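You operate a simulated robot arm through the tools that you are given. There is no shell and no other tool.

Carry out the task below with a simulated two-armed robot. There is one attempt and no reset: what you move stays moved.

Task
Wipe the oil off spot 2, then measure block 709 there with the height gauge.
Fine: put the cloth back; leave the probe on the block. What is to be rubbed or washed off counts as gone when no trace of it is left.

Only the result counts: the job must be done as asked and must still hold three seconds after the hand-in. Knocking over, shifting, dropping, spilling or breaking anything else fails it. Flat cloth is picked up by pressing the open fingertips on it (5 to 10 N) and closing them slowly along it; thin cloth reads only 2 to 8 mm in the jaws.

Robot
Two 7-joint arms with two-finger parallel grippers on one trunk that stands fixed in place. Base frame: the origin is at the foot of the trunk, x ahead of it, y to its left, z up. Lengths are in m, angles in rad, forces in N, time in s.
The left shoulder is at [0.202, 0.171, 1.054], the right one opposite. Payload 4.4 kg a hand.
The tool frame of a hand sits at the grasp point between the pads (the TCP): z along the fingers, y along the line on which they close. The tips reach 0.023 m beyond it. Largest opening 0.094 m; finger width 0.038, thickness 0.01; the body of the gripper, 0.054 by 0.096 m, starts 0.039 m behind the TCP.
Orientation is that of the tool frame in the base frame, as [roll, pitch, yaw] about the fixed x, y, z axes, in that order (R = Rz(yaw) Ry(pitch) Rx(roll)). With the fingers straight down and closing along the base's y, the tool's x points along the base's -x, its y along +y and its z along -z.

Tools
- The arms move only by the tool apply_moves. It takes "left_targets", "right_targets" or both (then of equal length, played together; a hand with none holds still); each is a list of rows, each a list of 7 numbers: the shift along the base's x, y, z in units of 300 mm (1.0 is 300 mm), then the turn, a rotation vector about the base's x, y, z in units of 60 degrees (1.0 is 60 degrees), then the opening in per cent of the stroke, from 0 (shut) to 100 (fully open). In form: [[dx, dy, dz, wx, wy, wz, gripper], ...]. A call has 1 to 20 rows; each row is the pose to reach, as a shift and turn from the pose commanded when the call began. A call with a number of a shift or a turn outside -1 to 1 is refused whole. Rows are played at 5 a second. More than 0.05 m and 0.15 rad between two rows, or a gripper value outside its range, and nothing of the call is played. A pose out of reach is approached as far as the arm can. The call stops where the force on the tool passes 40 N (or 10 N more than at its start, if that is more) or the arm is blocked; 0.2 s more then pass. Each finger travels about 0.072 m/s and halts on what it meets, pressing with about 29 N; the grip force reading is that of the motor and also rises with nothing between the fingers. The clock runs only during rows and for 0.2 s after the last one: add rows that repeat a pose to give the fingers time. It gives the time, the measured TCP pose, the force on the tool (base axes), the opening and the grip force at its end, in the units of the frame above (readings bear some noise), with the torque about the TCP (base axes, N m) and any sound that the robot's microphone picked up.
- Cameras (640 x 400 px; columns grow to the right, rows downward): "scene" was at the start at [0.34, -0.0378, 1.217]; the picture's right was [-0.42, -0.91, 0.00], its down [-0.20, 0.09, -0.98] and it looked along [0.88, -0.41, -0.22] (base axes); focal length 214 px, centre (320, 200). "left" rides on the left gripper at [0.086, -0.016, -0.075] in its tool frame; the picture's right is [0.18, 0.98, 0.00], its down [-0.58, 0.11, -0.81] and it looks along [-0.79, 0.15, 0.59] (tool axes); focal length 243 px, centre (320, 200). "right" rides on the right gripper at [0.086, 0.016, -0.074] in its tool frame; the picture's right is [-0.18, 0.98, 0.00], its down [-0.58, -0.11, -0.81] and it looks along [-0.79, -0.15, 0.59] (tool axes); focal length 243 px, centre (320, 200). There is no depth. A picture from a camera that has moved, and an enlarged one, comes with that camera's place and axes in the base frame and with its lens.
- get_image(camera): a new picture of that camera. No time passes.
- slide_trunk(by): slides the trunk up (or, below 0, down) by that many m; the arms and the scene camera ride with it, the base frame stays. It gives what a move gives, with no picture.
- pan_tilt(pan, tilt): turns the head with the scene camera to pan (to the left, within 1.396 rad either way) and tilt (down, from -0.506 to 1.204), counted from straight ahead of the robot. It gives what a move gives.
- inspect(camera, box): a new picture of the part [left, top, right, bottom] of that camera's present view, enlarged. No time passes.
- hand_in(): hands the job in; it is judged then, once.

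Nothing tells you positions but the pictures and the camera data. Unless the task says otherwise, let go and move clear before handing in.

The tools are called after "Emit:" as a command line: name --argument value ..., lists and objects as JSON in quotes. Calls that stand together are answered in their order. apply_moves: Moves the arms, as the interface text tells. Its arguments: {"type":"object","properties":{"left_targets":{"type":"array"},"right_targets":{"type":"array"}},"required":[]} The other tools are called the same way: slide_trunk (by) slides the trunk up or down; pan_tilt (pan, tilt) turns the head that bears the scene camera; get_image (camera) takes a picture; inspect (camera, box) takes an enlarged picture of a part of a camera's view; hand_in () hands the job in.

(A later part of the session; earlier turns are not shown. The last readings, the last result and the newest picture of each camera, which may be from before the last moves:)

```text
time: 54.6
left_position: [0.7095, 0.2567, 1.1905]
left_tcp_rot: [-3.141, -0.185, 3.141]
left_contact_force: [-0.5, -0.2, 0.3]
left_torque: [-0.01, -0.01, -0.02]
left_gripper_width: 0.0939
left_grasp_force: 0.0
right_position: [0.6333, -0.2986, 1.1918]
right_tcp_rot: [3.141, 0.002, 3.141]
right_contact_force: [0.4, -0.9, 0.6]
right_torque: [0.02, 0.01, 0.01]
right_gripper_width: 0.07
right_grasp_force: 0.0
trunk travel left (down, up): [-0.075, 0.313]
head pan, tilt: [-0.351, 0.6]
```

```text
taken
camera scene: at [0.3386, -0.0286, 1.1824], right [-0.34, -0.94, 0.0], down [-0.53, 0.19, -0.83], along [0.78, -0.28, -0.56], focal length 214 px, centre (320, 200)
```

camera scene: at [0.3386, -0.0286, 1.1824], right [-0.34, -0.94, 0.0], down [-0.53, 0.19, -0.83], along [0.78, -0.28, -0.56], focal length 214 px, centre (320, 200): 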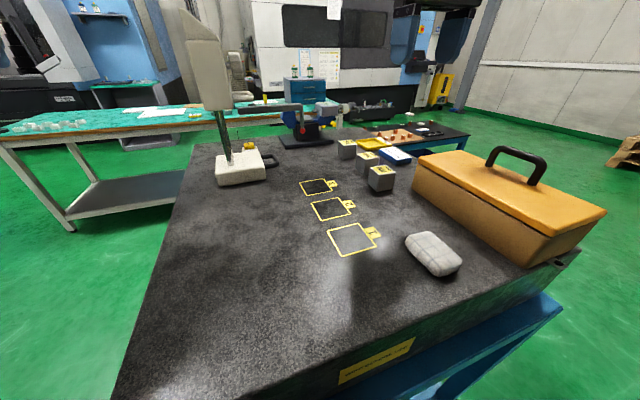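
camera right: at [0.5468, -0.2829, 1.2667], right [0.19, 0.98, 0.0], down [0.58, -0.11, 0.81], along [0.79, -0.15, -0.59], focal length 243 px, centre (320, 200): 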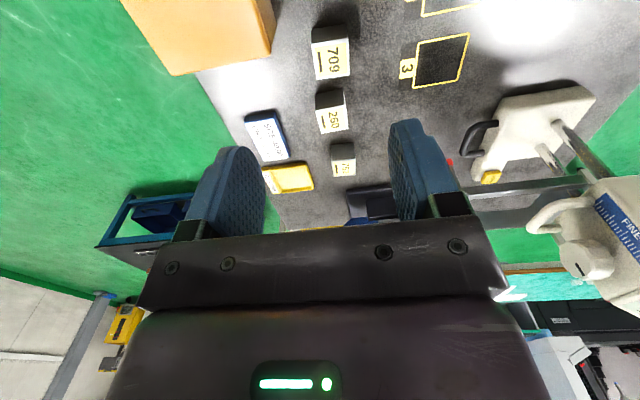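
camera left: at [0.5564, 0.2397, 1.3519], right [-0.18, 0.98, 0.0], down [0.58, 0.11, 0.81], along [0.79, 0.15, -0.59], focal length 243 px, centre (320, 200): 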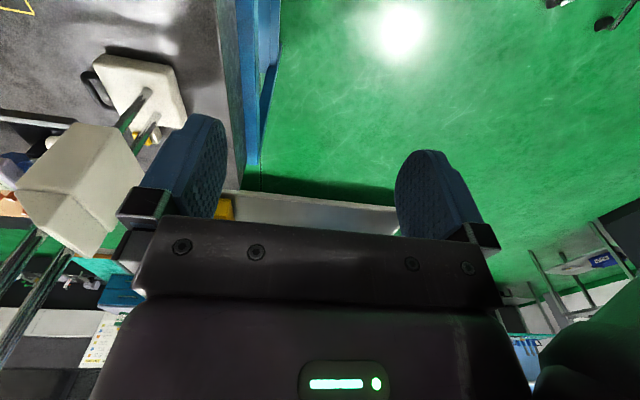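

Blocks 709, 260 and 752 are in view. I'll zoom for the corners of block 709 and its clearance to the neighbours.

Emit:
inspect --camera "right" --box '[240, 0, 400, 100]'

Emit:
inspect --camera "scene" --box '[330, 130, 430, 200]'

```text
4.00 times, centred on (320, 50) of right
camera zoom: at [0.5476, -0.2829, 1.2662], right [0.19, 0.98, 0.0], down [0.58, -0.11, 0.81], along [0.79, -0.15, -0.59], focal length 970 px, centre (320, 800)
```

zoom: 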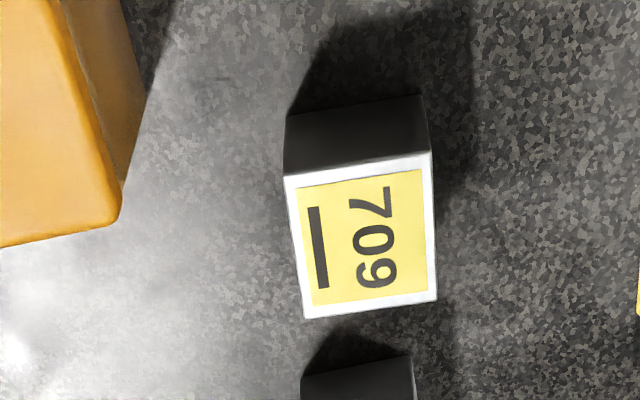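

```text
5.71 times, centred on (380, 165) of scene
camera zoom: at [0.3386, -0.0286, 1.1824], right [-0.34, -0.94, 0.0], down [-0.53, 0.19, -0.83], along [0.78, -0.28, -0.56], focal length 1226 px, centre (-23, 400)
```

zoom: 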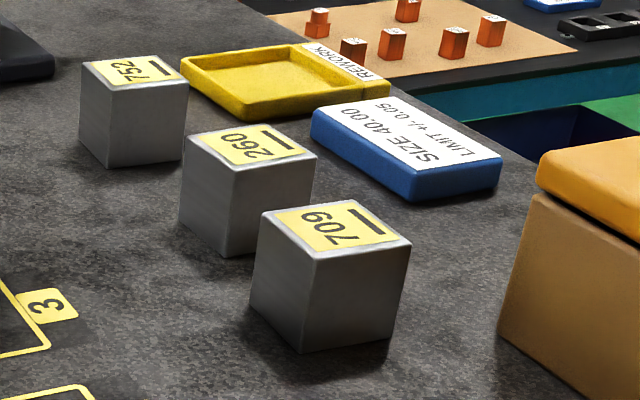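

Block 709's centre works out near (0.676, -0.293), and moving it to spot 2 needs a shift of about (-0.038, +0.135). I'll lower over it.

Emit:
apply_moves --right_targets '[[0.07, 0.01, -0.1, 0, 0, 0, 66], [0.142, 0.018, -0.2, 0, 0, 0, 66], [0.142, 0.018, -0.3, 0, 0, 0, 66], [0.142, 0.018, -0.4, 0, 0, 0, 66], [0.142, 0.018, -0.472, 0, 0, 0, 66]]'

Emit:
get_image --camera "right"

Emit:
inspect --camera "scene" --box '[310, 80, 470, 200]'

```text
time: 55.8
left_position: [0.7097, 0.2546, 1.1915]
left_tcp_rot: [-3.141, -0.188, -3.14]
left_contact_force: [-0.3, 0.5, 0.9]
left_torque: [0.0, -0.02, -0.02]
left_gripper_width: 0.0938
left_grasp_force: 0.2
right_position: [0.6773, -0.2946, 1.0512]
right_tcp_rot: [3.139, 0.002, 3.14]
right_contact_force: [-1.3, -0.5, -0.1]
right_torque: [-0.03, 0.04, -0.03]
right_gripper_width: 0.062
right_grasp_force: 0.0
trunk travel left (down, up): [-0.075, 0.313]
head pan, tilt: [-0.351, 0.6]
```

```text
taken
camera right: at [0.5905, -0.2781, 1.1248], right [0.19, 0.98, 0.0], down [0.58, -0.11, 0.81], along [0.79, -0.15, -0.59], focal length 243 px, centre (320, 200)
```

right: 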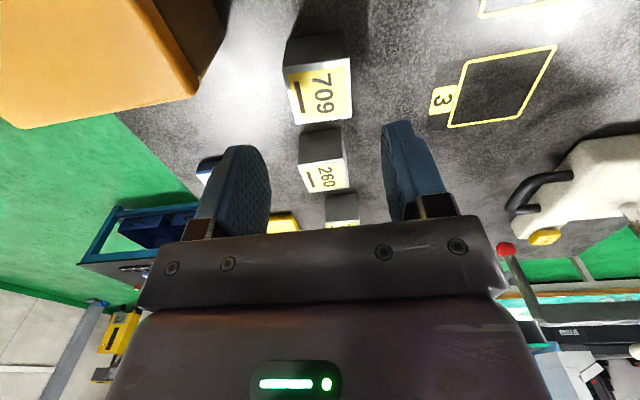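

```text
3.33 times, centred on (390, 140) of scene
camera zoom: at [0.3387, -0.0287, 1.1822], right [-0.34, -0.94, 0.0], down [-0.53, 0.19, -0.82], along [0.77, -0.28, -0.57], focal length 715 px, centre (87, 400)
```

zoom: 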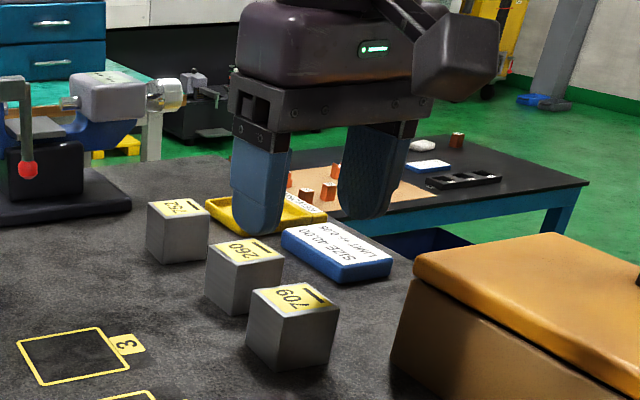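

The fingers line up with block 709 within about 3 mm. I'll lower straight down and check the clearance before closing.

Emit:
apply_moves --right_targets '[[-0.01, 0.002, -0.08, 0, 0, 0, 66], [-0.01, 0.002, -0.16, 0, 0, 0, 66], [-0.01, 0.002, -0.22, 0, 0, 0, 66], [-0.01, 0.002, -0.263, 0, 0, 0, 66]]'

Emit:
get_image --camera "right"

Emit:
inspect --camera "scene" --box '[310, 80, 470, 200]'

```text
time: 56.8
left_position: [0.7093, 0.2549, 1.1914]
left_tcp_rot: [3.141, -0.186, 3.141]
left_contact_force: [-0.6, 0.3, 0.6]
left_torque: [-0.02, -0.02, 0.01]
left_gripper_width: 0.0938
left_grasp_force: 0.0
right_position: [0.673, -0.2923, 0.9707]
right_tcp_rot: [3.14, 0.002, 3.141]
right_contact_force: [-0.1, -0.3, 0.4]
right_torque: [0.0, 0.0, 0.0]
right_gripper_width: 0.062
right_grasp_force: 0.0
trunk travel left (down, up): [-0.075, 0.313]
head pan, tilt: [-0.351, 0.6]
```

```text
taken
camera right: at [0.5872, -0.2761, 1.0459], right [0.19, 0.98, 0.0], down [0.58, -0.11, 0.81], along [0.79, -0.15, -0.59], focal length 243 px, centre (320, 200)
```

right: 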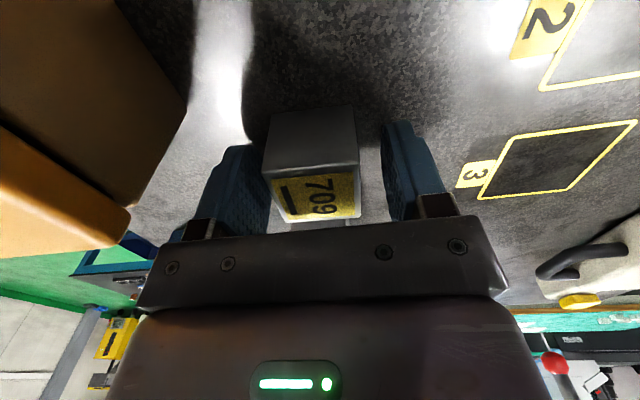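

```text
3.33 times, centred on (390, 140) of scene
camera zoom: at [0.3388, -0.0286, 1.1822], right [-0.34, -0.94, 0.0], down [-0.53, 0.19, -0.82], along [0.77, -0.28, -0.57], focal length 715 px, centre (87, 400)
```

zoom: 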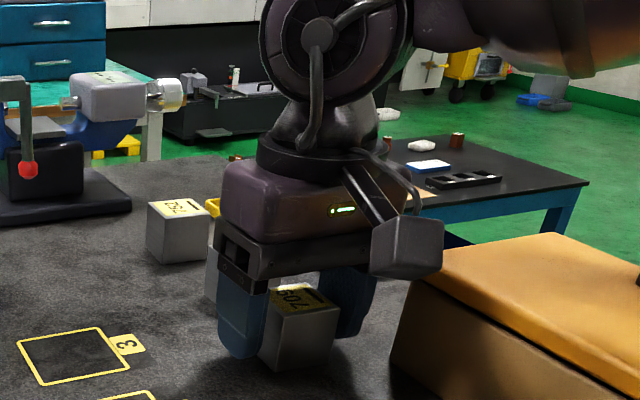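

The block stands between the fingers with room on both sides. I'll close on it.

Emit:
apply_moves --right_targets '[[0, 0, 0, 0, 0, 0, 55], [0, 0, 0, 0, 0, 0, 47], [0, 0, 0, 0, 0, 0, 40], [0, 0, 0, 0, 0, 0, 32], [0, 0, 0, 0, 0, 0, 25], [0, 0, 0, 0, 0, 0, 25]]'

```text
time: 58.2
left_position: [0.7084, 0.2558, 1.191]
left_tcp_rot: [3.141, -0.185, 3.141]
left_contact_force: [-0.5, -0.7, -0.3]
left_torque: [0.01, -0.02, -0.01]
left_gripper_width: 0.094
left_grasp_force: 0.0
right_position: [0.6738, -0.2934, 0.9726]
right_tcp_rot: [3.14, 0.001, 3.14]
right_contact_force: [-0.6, -0.2, -0.4]
right_torque: [0.02, -0.04, 0.0]
right_gripper_width: 0.0395
right_grasp_force: 28.8
trunk travel left (down, up): [-0.075, 0.313]
head pan, tilt: [-0.351, 0.6]
```

The block is held (39.5 mm, 29 N). I'll lift it and carry it over spot 2.

Emit:
apply_moves --right_targets '[[0, 0, 0.1, 0, 0, 0, 25], [0, 0, 0.2, 0, 0, 0, 25], [0, 0, 0.25, 0, 0, 0, 25], [-0.03, 0.1, 0.25, 0, 0, 0, 25], [-0.06, 0.2, 0.25, 0, 0, 0, 25], [-0.1, 0.3, 0.25, 0, 0, 0, 25], [-0.127, 0.4, 0.25, 0, 0, 0, 25], [-0.127, 0.45, 0.25, 0, 0, 0, 25], [-0.127, 0.45, 0.25, 0, 0, 0, 25]]'

Emit:
get_image --camera "right"

Emit:
inspect --camera "scene" --box '[280, 120, 400, 210]'

```text
time: 60.2
left_position: [0.709, 0.255, 1.1933]
left_tcp_rot: [3.141, -0.185, -3.141]
left_contact_force: [0.0, 0.2, -0.6]
left_torque: [-0.01, 0.0, 0.03]
left_gripper_width: 0.0939
left_grasp_force: 0.0
right_position: [0.6349, -0.1588, 1.0477]
right_tcp_rot: [-3.141, 0.001, 3.138]
right_contact_force: [0.4, -0.3, -1.4]
right_torque: [0.05, 0.04, 0.0]
right_gripper_width: 0.04
right_grasp_force: 29.1
trunk travel left (down, up): [-0.075, 0.313]
head pan, tilt: [-0.351, 0.6]
```

```text
taken
camera right: at [0.5488, -0.1415, 1.1212], right [0.19, 0.98, 0.0], down [0.58, -0.11, 0.81], along [0.79, -0.15, -0.59], focal length 243 px, centre (320, 200)
```

right: 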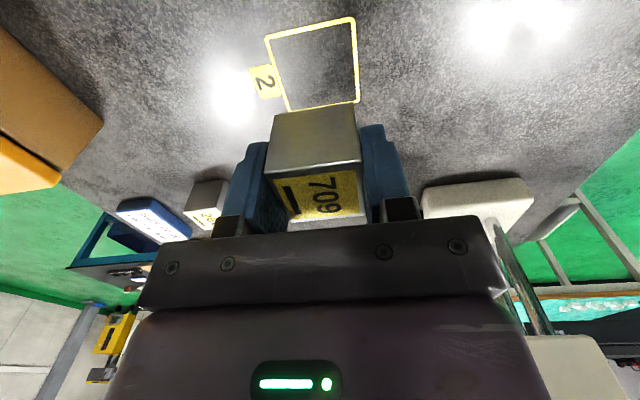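

```text
4.44 times, centred on (340, 165) of scene
camera zoom: at [0.3385, -0.0285, 1.1824], right [-0.34, -0.94, 0.0], down [-0.53, 0.19, -0.83], along [0.77, -0.28, -0.56], focal length 953 px, centre (231, 356)
```

zoom: 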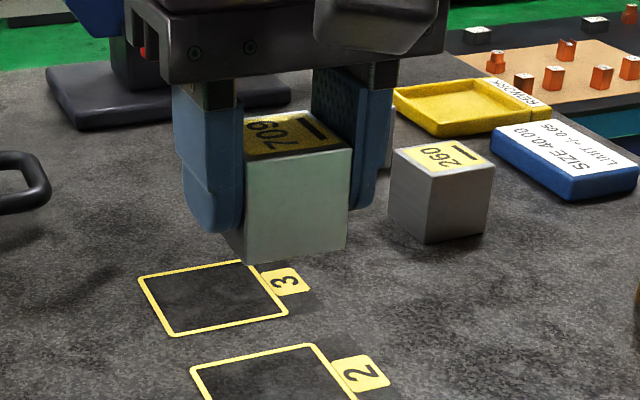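

Over spot 2 the block is within 2–3 mm of the centre of the square. I'll lower it gently to the height it was picked up from.

Emit:
apply_moves --right_targets '[[0, -0.006, -0.08, 0, 0, 0, 25], [0, -0.006, -0.16, 0, 0, 0, 25], [0, -0.006, -0.22, 0, 0, 0, 25], [0, -0.006, -0.24, 0, 0, 0, 25], [0, -0.006, -0.246, 0, 0, 0, 25], [0, -0.006, -0.246, 0, 0, 0, 25]]'

Emit:
get_image --camera "right"

Emit:
inspect --camera "scene" --box '[280, 140, 400, 230]'

```text
time: 61.6
left_position: [0.7094, 0.2545, 1.1918]
left_tcp_rot: [-3.14, -0.184, 3.14]
left_contact_force: [0.0, -0.6, 0.8]
left_torque: [0.01, -0.01, 0.0]
left_gripper_width: 0.0938
left_grasp_force: 0.0
right_position: [0.6351, -0.1592, 0.9743]
right_tcp_rot: [3.14, 0.0, 3.138]
right_contact_force: [-1.1, 0.0, -2.3]
right_torque: [-0.01, -0.01, 0.0]
right_gripper_width: 0.0397
right_grasp_force: 29.3
trunk travel left (down, up): [-0.075, 0.313]
head pan, tilt: [-0.351, 0.6]
```

```text
taken
camera right: at [0.5487, -0.1435, 1.0472], right [0.19, 0.98, 0.0], down [0.58, -0.11, 0.81], along [0.79, -0.15, -0.59], focal length 243 px, centre (320, 200)
```

right: 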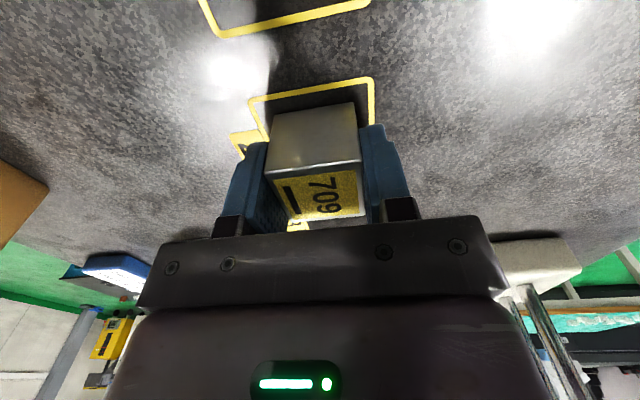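

```text
4.44 times, centred on (340, 185) of scene
camera zoom: at [0.3386, -0.0286, 1.1823], right [-0.34, -0.94, 0.0], down [-0.53, 0.19, -0.83], along [0.77, -0.28, -0.57], focal length 953 px, centre (231, 267)
```

zoom: 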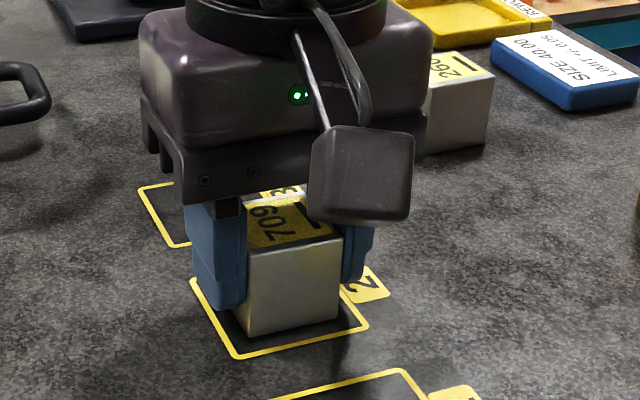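

The block is centred in the square, just above the plate. I'll lower the last couple of millimetres.

Emit:
apply_moves --right_targets '[[0, 0, -0.003, 0, 0, 0, 25], [0, 0, -0.006, 0, 0, 0, 25], [0, 0, -0.006, 0, 0, 0, 25]]'

```text
time: 62.4
left_position: [0.708, 0.255, 1.1912]
left_tcp_rot: [3.141, -0.185, 3.14]
left_contact_force: [-1.0, 0.2, 0.3]
left_torque: [0.02, 0.02, 0.0]
left_gripper_width: 0.0941
left_grasp_force: 0.0
right_position: [0.6348, -0.1596, 0.9715]
right_tcp_rot: [3.14, 0.003, 3.138]
right_contact_force: [1.2, -0.1, 2.1]
right_torque: [-0.11, 0.0, 0.04]
right_gripper_width: 0.0396
right_grasp_force: 28.7
trunk travel left (down, up): [-0.075, 0.313]
head pan, tilt: [-0.351, 0.6]
```

The block is touching the plate. I'll open and lift clear.

Emit:
apply_moves --right_targets '[[0, 0, 0, 0, 0, 0, 46], [0, 0, 0, 0, 0, 0, 55], [0, 0, 0, 0, 0, 0, 64], [0, 0, 0, 0, 0, 0, 64], [0, 0, 0.06, 0, 0, 0, 64], [0, 0, 0.15, 0, 0, 0, 64], [0, 0, 0.3, 0, 0, 0, 64], [-0.1, -0.1, 0.45, 0, 0, 0, 64], [-0.2, -0.2, 0.6, 0, 0, 0, 64], [-0.3, -0.3, 0.7, 0, 0, 0, 64], [-0.35, -0.4, 0.75, 0, 0, 0, 64]]'

Emit:
get_image --camera "scene"

Emit:
inspect --camera "scene" --box '[280, 150, 400, 240]'

Emit:
get_image --camera "right"

```text
refused: row 8 steps farther than a row can; nothing moved
```

```text
taken
camera scene: at [0.3384, -0.0286, 1.1824], right [-0.34, -0.94, 0.0], down [-0.53, 0.19, -0.83], along [0.77, -0.28, -0.56], focal length 214 px, centre (320, 200)
```

scene: 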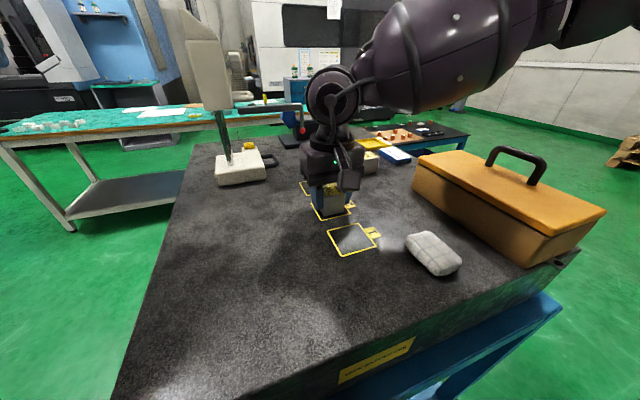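

```text
4.44 times, centred on (340, 195) of scene
camera zoom: at [0.3384, -0.0286, 1.1824], right [-0.34, -0.94, 0.0], down [-0.53, 0.19, -0.83], along [0.77, -0.28, -0.56], focal length 953 px, centre (231, 222)
```

zoom: 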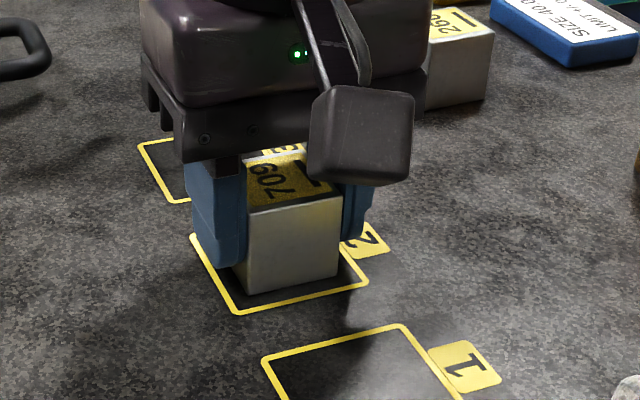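

```text
taken
camera right: at [0.5485, -0.1434, 1.0461], right [0.19, 0.98, 0.0], down [0.58, -0.11, 0.81], along [0.79, -0.15, -0.59], focal length 243 px, centre (320, 200)
```

right: 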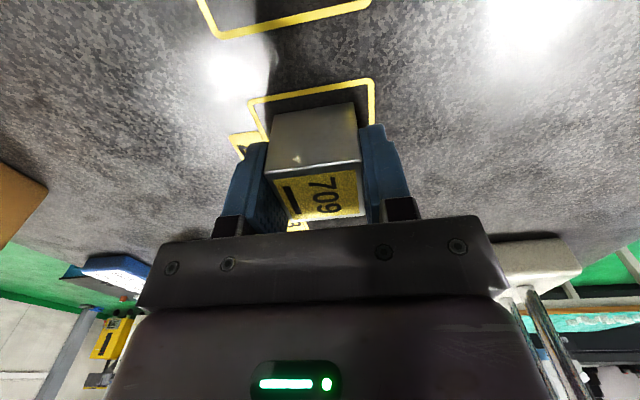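

One row stepped too far, so the call was refused and nothing moved. The block still sits inside the square in the grip, so I'll repeat the release with smaller steps.

Emit:
apply_moves --right_targets '[[0, 0, 0, 0, 0, 0, 46], [0, 0, 0, 0, 0, 0, 55], [0, 0, 0, 0, 0, 0, 64], [0, 0, 0, 0, 0, 0, 64], [0, 0, 0.06, 0, 0, 0, 64], [0, 0, 0.15, 0, 0, 0, 64], [0, 0, 0.28, 0, 0, 0, 64], [-0.06, -0.06, 0.38, 0, 0, 0, 64], [-0.12, -0.14, 0.46, 0, 0, 0, 64], [-0.18, -0.22, 0.54, 0, 0, 0, 64], [-0.26, -0.3, 0.6, 0, 0, 0, 64], [-0.34, -0.38, 0.66, 0, 0, 0, 64]]'

Emit:
get_image --camera "scene"

Emit:
inspect --camera "scene" --box '[280, 150, 400, 240]'

Emit:
get_image --camera "right"

```text
time: 65.0
left_position: [0.7083, 0.2561, 1.1917]
left_tcp_rot: [3.141, -0.185, -3.14]
left_contact_force: [0.6, -0.4, 0.6]
left_torque: [0.02, -0.03, 0.02]
left_gripper_width: 0.0941
left_grasp_force: 0.1
right_position: [0.5349, -0.2751, 1.1679]
right_tcp_rot: [-3.141, -0.002, 3.141]
right_contact_force: [0.4, 0.3, 0.7]
right_torque: [-0.01, -0.01, -0.02]
right_gripper_width: 0.0602
right_grasp_force: 0.1
trunk travel left (down, up): [-0.075, 0.313]
head pan, tilt: [-0.351, 0.6]
```

```text
taken
camera scene: at [0.3381, -0.0288, 1.1826], right [-0.34, -0.94, 0.0], down [-0.53, 0.19, -0.83], along [0.78, -0.28, -0.56], focal length 214 px, centre (320, 200)
```

scene: 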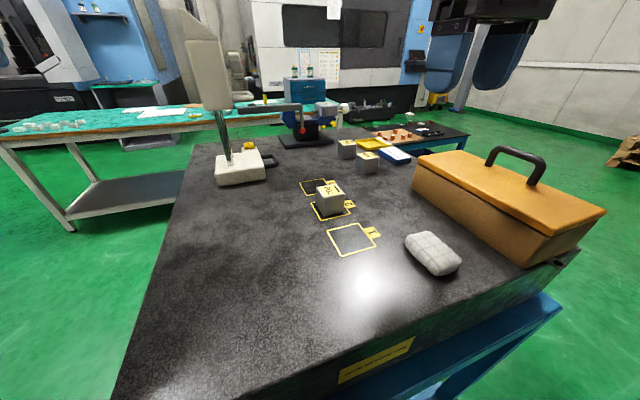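

```text
4.44 times, centred on (340, 195) of scene
camera zoom: at [0.3381, -0.0288, 1.1826], right [-0.34, -0.94, 0.0], down [-0.53, 0.19, -0.83], along [0.78, -0.28, -0.56], focal length 953 px, centre (231, 222)
```

zoom: 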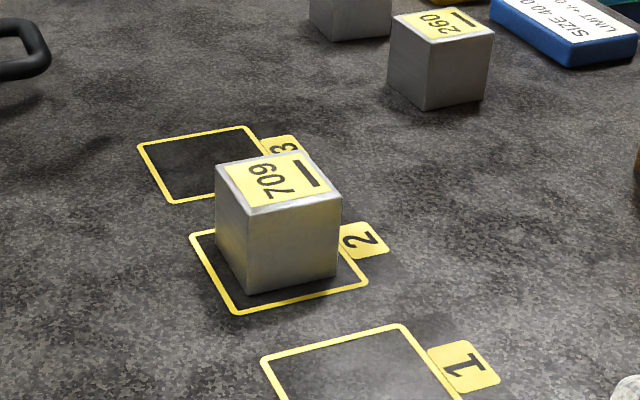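

```text
taken
camera right: at [0.4478, -0.2581, 1.2435], right [0.19, 0.98, 0.0], down [0.58, -0.11, 0.81], along [0.79, -0.15, -0.59], focal length 243 px, centre (320, 200)
```

right: 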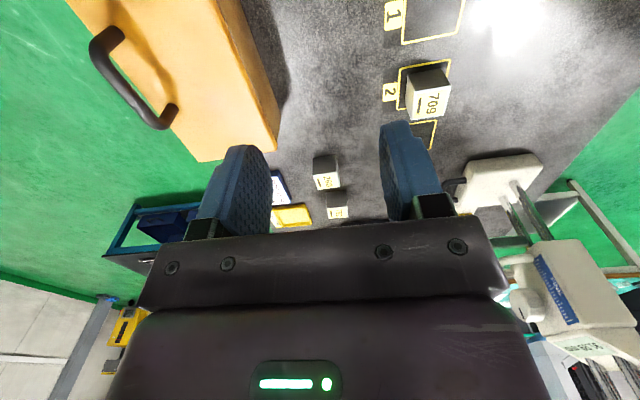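

Block 709 stands squarely inside spot 2. Next the left hand: I'll bring it in front of the gauge and pitch it forward so it can grip the two rods just above the base.

Emit:
apply_moves --left_targets '[[-0.08, -0.06, -0.02, 0, -0.11, 0, 60], [-0.14, -0.14, -0.04, 0, -0.22, 0, 55], [-0.18, -0.22, -0.06, 0, -0.33, 0, 55], [-0.2, -0.32, -0.08, 0, -0.44, 0, 55], [-0.2, -0.42, -0.11, 0, -0.55, 0, 55], [-0.2, -0.52, -0.14, 0, -0.66, 0, 55], [-0.2, -0.62, -0.17, 0, -0.77, 0, 55], [-0.18, -0.73, -0.2, 0, -0.88, 0, 55], [-0.16, -0.83, -0.233, 0, -1.0, 0, 55]]'

Emit:
get_image --camera "left"

Emit:
pan_tilt --pan -0.05 --tilt 0.4

Emit:
get_image --camera "scene"

```text
time: 67.0
left_position: [0.6599, 0.0051, 1.1217]
left_tcp_rot: [-3.139, 0.864, -3.14]
left_contact_force: [-0.1, -0.8, -1.3]
left_torque: [0.01, -0.02, 0.02]
left_gripper_width: 0.0517
left_grasp_force: 0.0
right_position: [0.5344, -0.2746, 1.1687]
right_tcp_rot: [3.141, 0.0, 3.14]
right_contact_force: [0.8, -0.5, -0.2]
right_torque: [0.0, 0.01, 0.01]
right_gripper_width: 0.0601
right_grasp_force: 0.0
trunk travel left (down, up): [-0.075, 0.313]
head pan, tilt: [-0.351, 0.6]
```

```text
taken
camera left: at [0.5484, -0.0104, 1.1054], right [-0.12, 0.98, -0.14], down [-0.23, 0.11, 0.97], along [0.96, 0.15, 0.22], focal length 243 px, centre (320, 200)
```

left: 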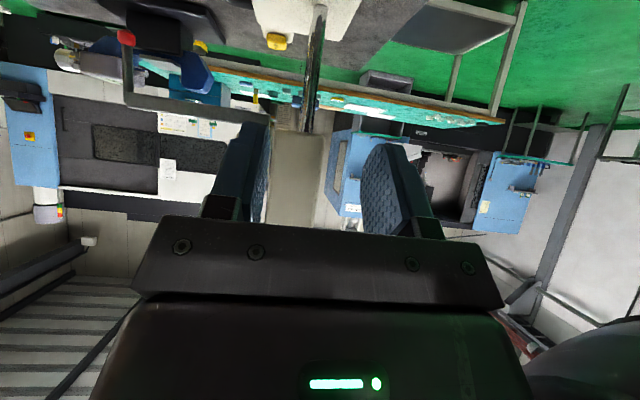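

```text
time: 67.8
left_position: [0.66, 0.0068, 1.1219]
left_tcp_rot: [3.142, 0.861, -3.14]
left_contact_force: [-0.4, 0.1, -0.2]
left_torque: [0.0, 0.01, 0.01]
left_gripper_width: 0.0515
left_grasp_force: 0.1
right_position: [0.5351, -0.2735, 1.1688]
right_tcp_rot: [3.139, 0.001, 3.139]
right_contact_force: [0.6, 0.7, 0.8]
right_torque: [0.02, -0.01, -0.02]
right_gripper_width: 0.0603
right_grasp_force: 0.1
trunk travel left (down, up): [-0.075, 0.313]
head pan, tilt: [-0.051, 0.4]
```

```text
taken
camera scene: at [0.3481, -0.0029, 1.2005], right [-0.05, -1.0, 0.0], down [-0.39, 0.02, -0.92], along [0.92, -0.05, -0.39], focal length 214 px, centre (320, 200)
```

scene: 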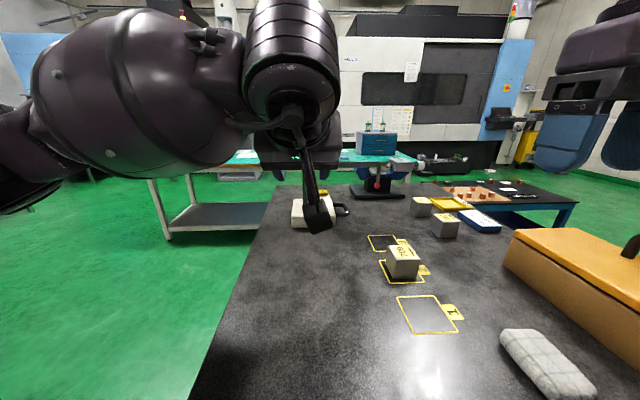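

The left hand points forward in line with the rods. I'll flatten its pitch a little and move to 10 cm short of the rods, between the base and the head.

Emit:
apply_moves --left_targets '[[0.06, 0.0, -0.05, 0, -0.1, 0, 50], [0.14, 0.002, -0.11, 0, -0.2, 0, 45], [0.23, 0.002, -0.17, 0, -0.26, 0, 45], [0.313, 0.002, -0.226, 0, -0.26, 0, 45], [0.313, 0.002, -0.226, 0, -0.26, 0, 45]]'

Emit:
get_image --camera "left"

Emit:
inspect --camera "left" --box '[180, 0, 460, 200]'

Emit:
inspect --camera "scene" --box '[240, 80, 440, 260]'

Emit:
get_image --camera "right"

```text
time: 69.0
left_position: [0.7553, 0.0065, 1.0531]
left_tcp_rot: [3.141, 1.135, -3.14]
left_contact_force: [-0.2, 0.8, -0.6]
left_torque: [0.0, 0.0, 0.0]
left_gripper_width: 0.0423
left_grasp_force: 0.1
right_position: [0.5352, -0.2745, 1.168]
right_tcp_rot: [3.14, 0.001, -3.141]
right_contact_force: [0.0, 0.1, 0.7]
right_torque: [-0.03, 0.01, 0.0]
right_gripper_width: 0.0602
right_grasp_force: 0.0
trunk travel left (down, up): [-0.075, 0.313]
head pan, tilt: [-0.051, 0.4]
```

```text
taken
camera left: at [0.6511, -0.0089, 1.0077], right [-0.08, 0.98, -0.17], down [-0.49, 0.11, 0.87], along [0.87, 0.15, 0.47], focal length 243 px, centre (320, 200)
```

left: 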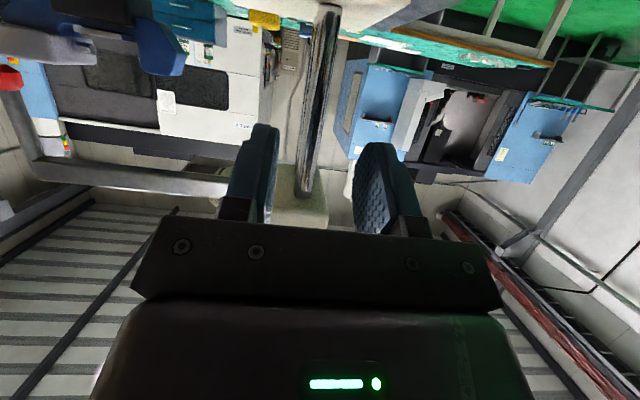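

```text
2.00 times, centred on (320, 100) of left
camera zoom: at [0.6511, -0.0089, 1.0077], right [-0.08, 0.98, -0.17], down [-0.49, 0.11, 0.87], along [0.87, 0.15, 0.47], focal length 485 px, centre (320, 400)
```

zoom: 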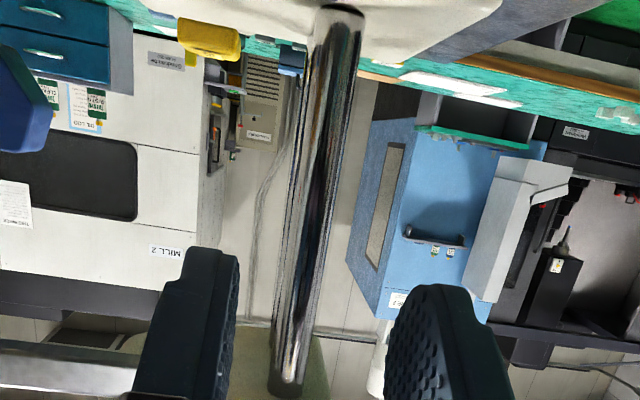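

```text
2.22 times, centred on (340, 170) of scene
camera zoom: at [0.3476, -0.0029, 1.2009], right [-0.05, -1.0, 0.0], down [-0.39, 0.02, -0.92], along [0.92, -0.05, -0.39], focal length 477 px, centre (276, 267)
```

zoom: 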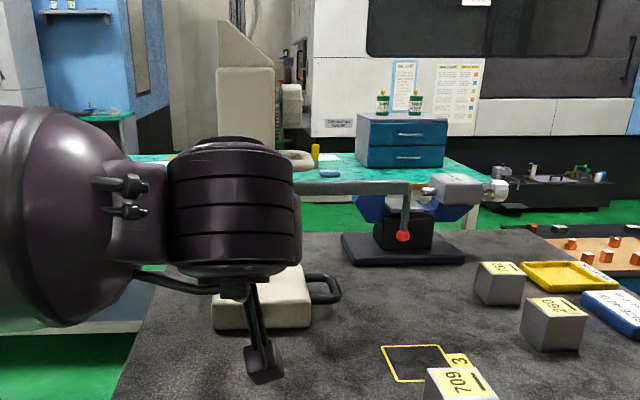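

```text
taken
camera right: at [0.4479, -0.2576, 1.2435], right [0.19, 0.98, 0.0], down [0.58, -0.11, 0.81], along [0.79, -0.15, -0.59], focal length 243 px, centre (320, 200)
```

right: 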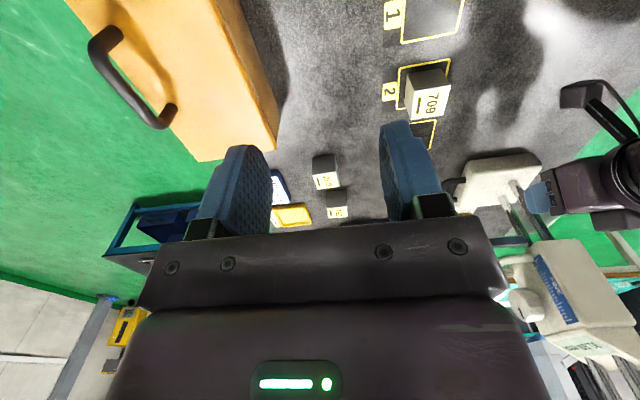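

The rods are centred between the left fingers at the grasp depth. I'll use the right hand's camera to check vertical clearance between base and head.

Emit:
inspect --camera "right" --box '[440, 60, 640, 260]'

```text
2.00 times, centred on (540, 160) of right
camera zoom: at [0.4479, -0.2576, 1.2435], right [0.19, 0.98, 0.0], down [0.58, -0.11, 0.81], along [0.79, -0.15, -0.59], focal length 485 px, centre (-120, 280)
```

zoom: 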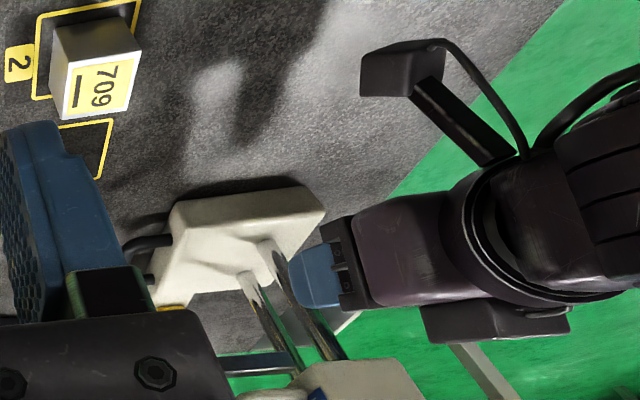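

There is room between base and head. I'll flatten the pitch slightly more and slide forward most of the way, then look again.

Emit:
apply_moves --left_targets '[[0.005, 0.002, 0.017, 0, -0.06, 0, 45], [0.005, 0.002, 0.017, 0, -0.117, 0, 45], [0.09, 0.002, -0.011, 0, -0.117, 0, 45], [0.17, 0.002, -0.037, 0, -0.117, 0, 45], [0.23, 0.002, -0.057, 0, -0.117, 0, 45], [0.23, 0.002, -0.057, 0, -0.117, 0, 45]]'

Emit:
get_image --camera "left"

Emit:
inspect --camera "right" --box '[440, 100, 600, 260]'

Emit:
inspect --camera "scene" --box '[240, 80, 440, 260]'

```text
time: 70.4
left_position: [0.8218, 0.0066, 1.0367]
left_tcp_rot: [-3.14, 1.26, -3.14]
left_contact_force: [-16.0, 4.3, -2.3]
left_torque: [-0.24, -1.0, -0.07]
left_gripper_width: 0.0421
left_grasp_force: 0.2
right_position: [0.533, -0.2732, 1.1695]
right_tcp_rot: [3.141, 0.003, 3.139]
right_contact_force: [0.2, 0.1, -0.3]
right_torque: [0.0, 0.02, 0.02]
right_gripper_width: 0.0603
right_grasp_force: 0.0
trunk travel left (down, up): [-0.075, 0.313]
head pan, tilt: [-0.051, 0.4]
```

```text
taken
camera left: at [0.7252, -0.0086, 0.9786], right [-0.06, 0.98, -0.18], down [-0.59, 0.11, 0.8], along [0.81, 0.15, 0.57], focal length 243 px, centre (320, 200)
```

left: 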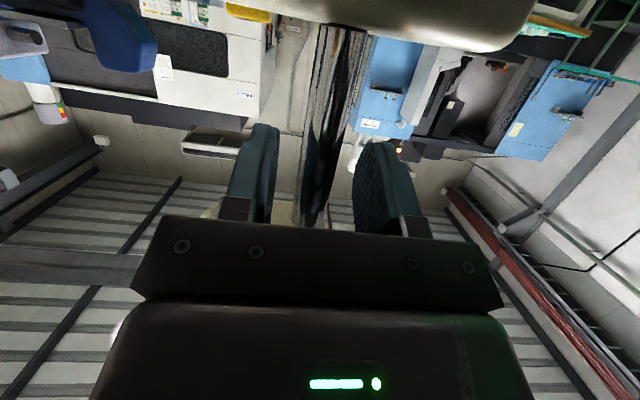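

```text
2.50 times, centred on (520, 180) of right
camera zoom: at [0.4469, -0.2571, 1.2439], right [0.19, 0.98, 0.0], down [0.58, -0.11, 0.81], along [0.79, -0.15, -0.59], focal length 606 px, centre (-180, 250)
```

zoom: 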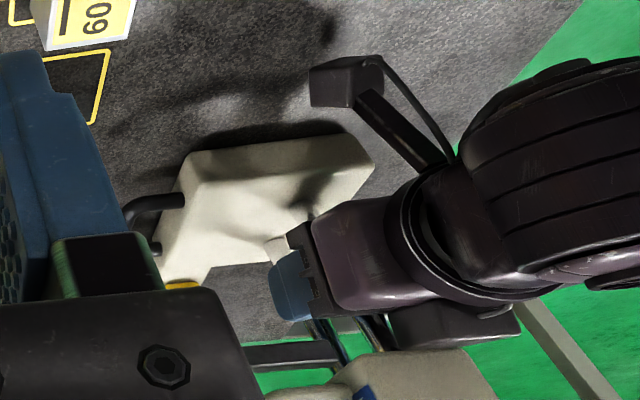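

```text
2.22 times, centred on (340, 170) of scene
camera zoom: at [0.3465, -0.0025, 1.2011], right [-0.05, -1.0, 0.0], down [-0.39, 0.02, -0.92], along [0.92, -0.05, -0.39], focal length 477 px, centre (276, 267)
```

zoom: 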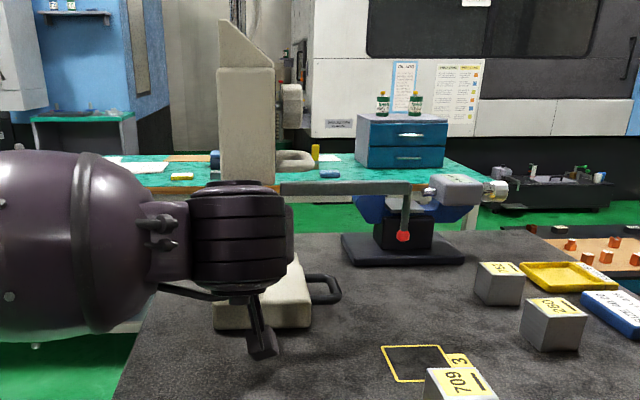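

The hand's upper body touched the lower front edge of the head (16 N), so it is taller there than I assumed. I'll back off and instead line the left hand up with the head itself, which I can grip by its two sides.

Emit:
apply_moves --left_targets '[[-0.08, 0, 0.02, 0, 0, 0, 45], [-0.18, 0, 0.05, 0, 0, 0, 50], [-0.27, 0, 0.11, 0, -0.1, 0, 60], [-0.27, 0, 0.21, 0, -0.2, 0, 70], [-0.27, 0, 0.3, 0, -0.3, 0, 76], [-0.27, 0, 0.363, 0, -0.3, 0, 76]]'

Emit:
get_image --camera "left"

Emit:
get_image --camera "right"

Emit:
get_image --camera "scene"

```text
time: 71.8
left_position: [0.7441, 0.0073, 1.1437]
left_tcp_rot: [-2.244, 1.569, -2.242]
left_contact_force: [-0.5, 0.4, 0.0]
left_torque: [0.01, 0.0, 0.01]
left_gripper_width: 0.0715
left_grasp_force: 0.1
right_position: [0.5351, -0.2735, 1.1677]
right_tcp_rot: [3.14, -0.002, 3.139]
right_contact_force: [0.1, -0.4, -1.1]
right_torque: [0.02, 0.04, -0.01]
right_gripper_width: 0.0602
right_grasp_force: 0.1
trunk travel left (down, up): [-0.075, 0.313]
head pan, tilt: [-0.051, 0.4]
```

```text
taken
camera left: at [0.6698, -0.0084, 1.0587], right [0.0, 0.98, -0.19], down [-0.81, 0.11, 0.58], along [0.59, 0.15, 0.79], focal length 243 px, centre (320, 200)
```

left: 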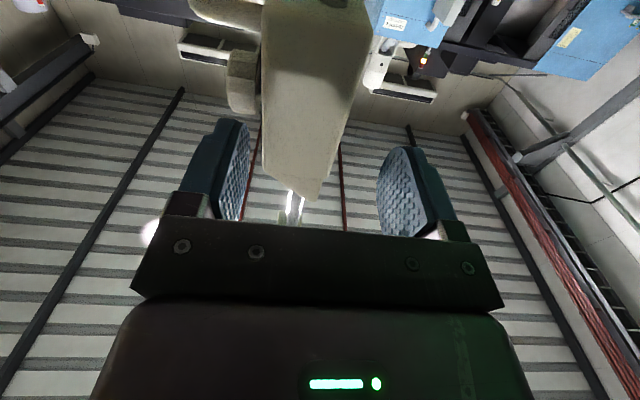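

```text
taken
camera right: at [0.4491, -0.2576, 1.2425], right [0.19, 0.98, 0.0], down [0.58, -0.11, 0.81], along [0.79, -0.15, -0.59], focal length 243 px, centre (320, 200)
```

right: 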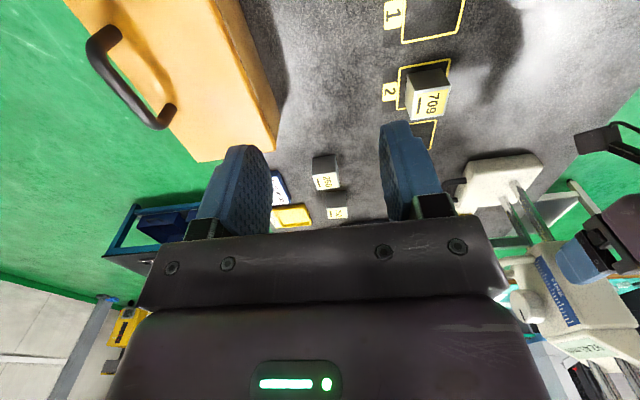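

```text
taken
camera scene: at [0.3486, -0.0029, 1.2002], right [-0.05, -1.0, 0.0], down [-0.39, 0.02, -0.92], along [0.92, -0.05, -0.39], focal length 214 px, centre (320, 200)
```

scene: 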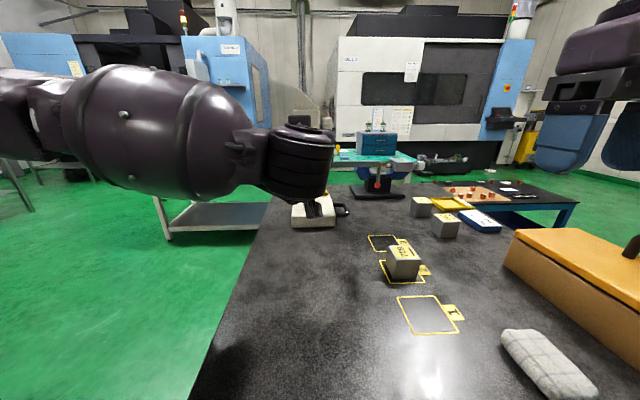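

The head sits between the left fingers, with its centre near y = 0. I'll shift slightly right, slide forward so the tips overlap its sides by about 2 cm, and check.

Emit:
apply_moves --left_targets '[[0, -0.022, 0, 0, 0, 0, 76], [0.08, -0.022, 0, 0, 0, 0, 76], [0.14, -0.022, 0, 0, 0, 0, 76], [0.14, -0.022, 0, 0, 0, 0, 76]]'

Emit:
get_image --camera "left"

Emit:
inspect --camera "right" --box '[480, 140, 640, 360]'

```text
time: 72.8
left_position: [0.7844, -0.0002, 1.1462]
left_tcp_rot: [1.335, 1.57, 1.336]
left_contact_force: [0.5, -0.9, -0.2]
left_torque: [-0.02, -0.01, -0.02]
left_gripper_width: 0.0714
left_grasp_force: 0.1
right_position: [0.5356, -0.2742, 1.1692]
right_tcp_rot: [3.138, -0.001, 3.14]
right_contact_force: [-0.3, 0.1, -0.2]
right_torque: [-0.05, 0.0, 0.0]
right_gripper_width: 0.0604
right_grasp_force: 0.1
trunk travel left (down, up): [-0.075, 0.313]
head pan, tilt: [-0.051, 0.4]
```

```text
taken
camera left: at [0.711, -0.0155, 1.06], right [0.0, 0.98, -0.18], down [-0.81, 0.11, 0.58], along [0.59, 0.15, 0.79], focal length 243 px, centre (320, 200)
```

left: 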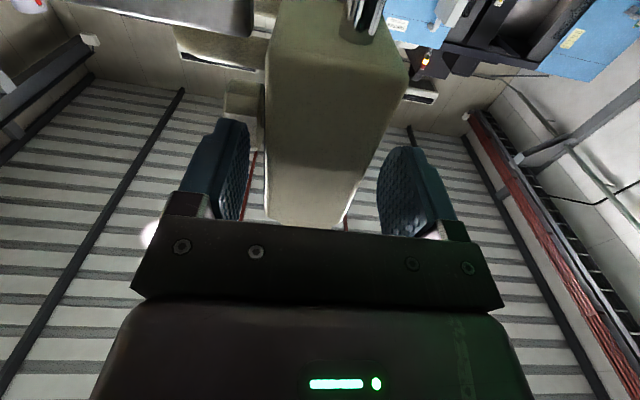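

```text
1.82 times, centred on (560, 250) of right
camera zoom: at [0.4485, -0.2576, 1.243], right [0.19, 0.98, 0.0], down [0.58, -0.11, 0.81], along [0.79, -0.15, -0.59], focal length 441 px, centre (-116, 109)
```

zoom: 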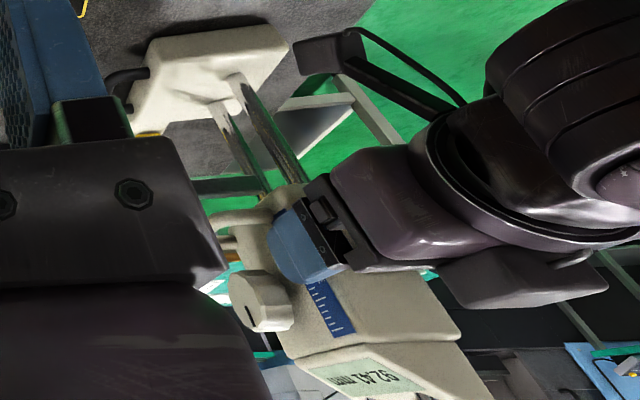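

The display now reads 92.41 mm, so that touch raised the head 0.4 mm. The head slides freely and stays where it is left. I'll advance the last bit and close on its sides.

Emit:
apply_moves --left_targets '[[0.025, 0, 0, 0, 0, 0, 76], [0.045, 0, 0, 0, 0, 0, 76], [0.045, 0, 0, 0, 0, 0, 66], [0.045, 0, 0, 0, 0, 0, 60], [0.045, 0, 0, 0, 0, 0, 55], [0.045, 0, 0, 0, 0, 0, 50], [0.045, 0, 0, 0, 0, 0, 45], [0.045, 0, 0, 0, 0, 0, 45]]'

Emit:
get_image --camera "left"

Emit:
inspect --camera "right" --box '[480, 140, 640, 360]'

```text
time: 74.6
left_position: [0.7985, -0.0011, 1.146]
left_tcp_rot: [2.085, 1.57, 2.085]
left_contact_force: [0.9, -11.2, 0.1]
left_torque: [-0.42, -0.38, -0.45]
left_gripper_width: 0.0522
left_grasp_force: 45.0
right_position: [0.5353, -0.2745, 1.1668]
right_tcp_rot: [3.14, -0.001, 3.139]
right_contact_force: [-0.2, 0.1, 0.0]
right_torque: [0.03, -0.01, 0.0]
right_gripper_width: 0.0601
right_grasp_force: 0.1
trunk travel left (down, up): [-0.075, 0.313]
head pan, tilt: [-0.051, 0.4]
```

```text
taken
camera left: at [0.7242, -0.0167, 1.06], right [0.0, 0.98, -0.18], down [-0.81, 0.11, 0.58], along [0.59, 0.15, 0.79], focal length 243 px, centre (320, 200)
```

left: 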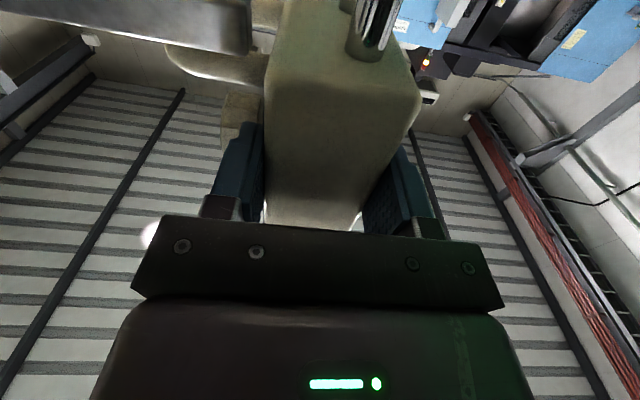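

```text
1.82 times, centred on (560, 250) of right
camera zoom: at [0.4486, -0.2588, 1.2427], right [0.19, 0.98, 0.0], down [0.58, -0.11, 0.81], along [0.79, -0.15, -0.59], focal length 441 px, centre (-116, 109)
```

zoom: 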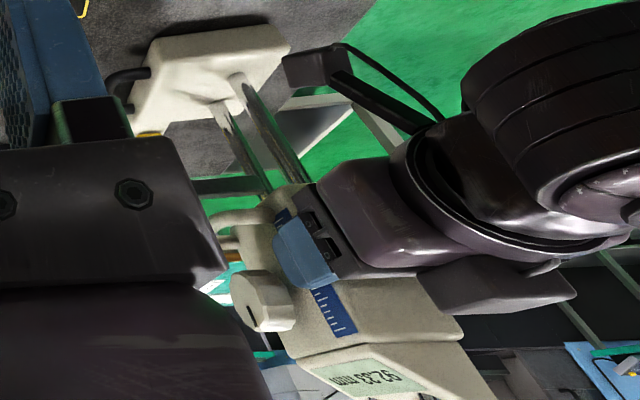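

The head is gripped (52 mm). To keep the hand's camera clear of the plate when the head goes down, I'll re-grip about 3 cm higher and slightly more to the right.

Emit:
apply_moves --left_targets '[[0, 0, 0, 0, 0, 0, 60], [0, 0, 0, 0, 0, 0, 70], [0, -0.006, 0, 0, 0, 0, 72], [0, -0.008, 0.05, 0, 0, 0, 72], [0, -0.008, 0.1, 0, 0, 0, 72], [0, -0.008, 0.1, 0, 0, 0, 64], [0, -0.008, 0.1, 0, 0, 0, 58], [0, -0.008, 0.1, 0, 0, 0, 52], [0, -0.008, 0.1, 0, 0, 0, 45], [0, -0.008, 0.1, 0, 0, 0, 45]]'

Emit:
inspect --camera "right" --box '[480, 140, 640, 360]'

Emit:
inspect --camera "right" --box '[540, 310, 640, 380]'

```text
time: 76.8
left_position: [0.7997, -0.0004, 1.1757]
left_tcp_rot: [1.108, 1.57, 1.107]
left_contact_force: [0.8, 4.2, 0.7]
left_torque: [0.58, 0.36, 0.07]
left_gripper_width: 0.0518
left_grasp_force: 45.7
right_position: [0.5348, -0.2734, 1.1683]
right_tcp_rot: [-3.14, 0.0, -3.141]
right_contact_force: [0.2, -0.2, 0.0]
right_torque: [-0.02, 0.0, -0.01]
right_gripper_width: 0.0605
right_grasp_force: 0.0
trunk travel left (down, up): [-0.075, 0.313]
head pan, tilt: [-0.051, 0.4]
```

```text
1.82 times, centred on (560, 250) of right
camera zoom: at [0.4485, -0.2572, 1.2431], right [0.19, 0.98, 0.0], down [0.58, -0.11, 0.81], along [0.79, -0.15, -0.59], focal length 441 px, centre (-116, 109)
```

zoom: 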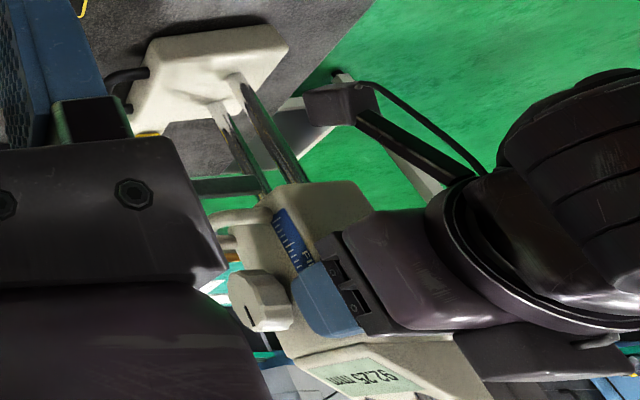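

```text
5.71 times, centred on (590, 345) of right
camera zoom: at [0.4485, -0.2572, 1.2431], right [0.19, 0.98, 0.0], down [0.58, -0.11, 0.81], along [0.79, -0.15, -0.59], focal length 1386 px, centre (-1223, -629)
```

zoom: 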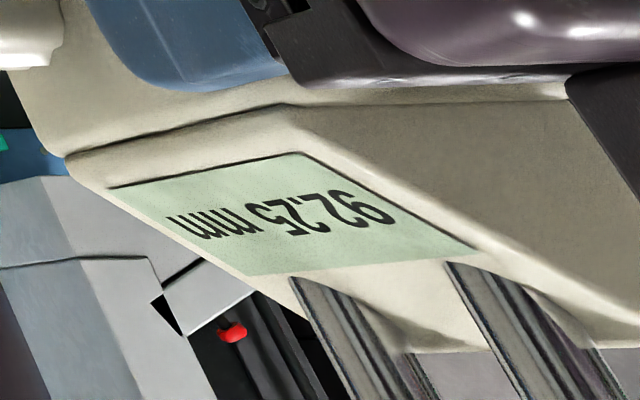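

The right camera can read the display (92.25 mm now). I'll lower the head gently with the left hand, 5 cm first, to see how it moves.

Emit:
apply_moves --left_targets '[[0, 0, -0.03, 0, 0, 0, 45], [0, 0, -0.07, 0, 0, 0, 45], [0, 0, -0.11, 0, 0, 0, 45], [0, 0, -0.15, 0, 0, 0, 45], [0, 0, -0.167, 0, 0, 0, 45]]'

Emit:
get_image --camera "right"

Emit:
inspect --camera "scene" --box '[250, 80, 450, 250]'

```text
time: 78.0
left_position: [0.7996, -0.0006, 1.125]
left_tcp_rot: [-1.217, 1.569, -1.218]
left_contact_force: [4.6, 3.2, 2.7]
left_torque: [0.52, -0.17, 0.85]
left_gripper_width: 0.0519
left_grasp_force: 45.1
right_position: [0.5342, -0.274, 1.1676]
right_tcp_rot: [3.141, -0.001, 3.139]
right_contact_force: [-0.4, 0.0, -0.8]
right_torque: [-0.03, 0.0, -0.04]
right_gripper_width: 0.0603
right_grasp_force: 0.1
trunk travel left (down, up): [-0.075, 0.313]
head pan, tilt: [-0.051, 0.4]
```

```text
taken
camera right: at [0.4487, -0.2573, 1.2431], right [0.19, 0.98, 0.0], down [0.58, -0.11, 0.81], along [0.79, -0.15, -0.59], focal length 243 px, centre (320, 200)
```

right: 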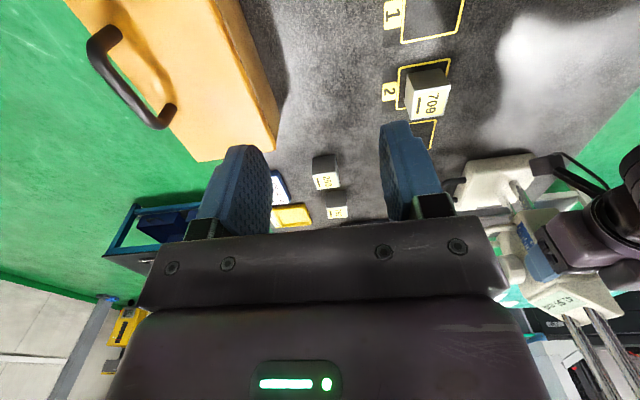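

```text
2.35 times, centred on (350, 165) of scene
camera zoom: at [0.3483, -0.0026, 1.2005], right [-0.05, -1.0, 0.0], down [-0.39, 0.02, -0.92], along [0.92, -0.05, -0.39], focal length 505 px, centre (249, 282)
```

zoom: 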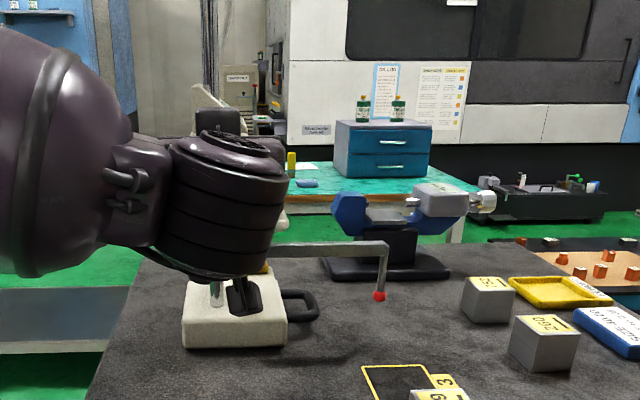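

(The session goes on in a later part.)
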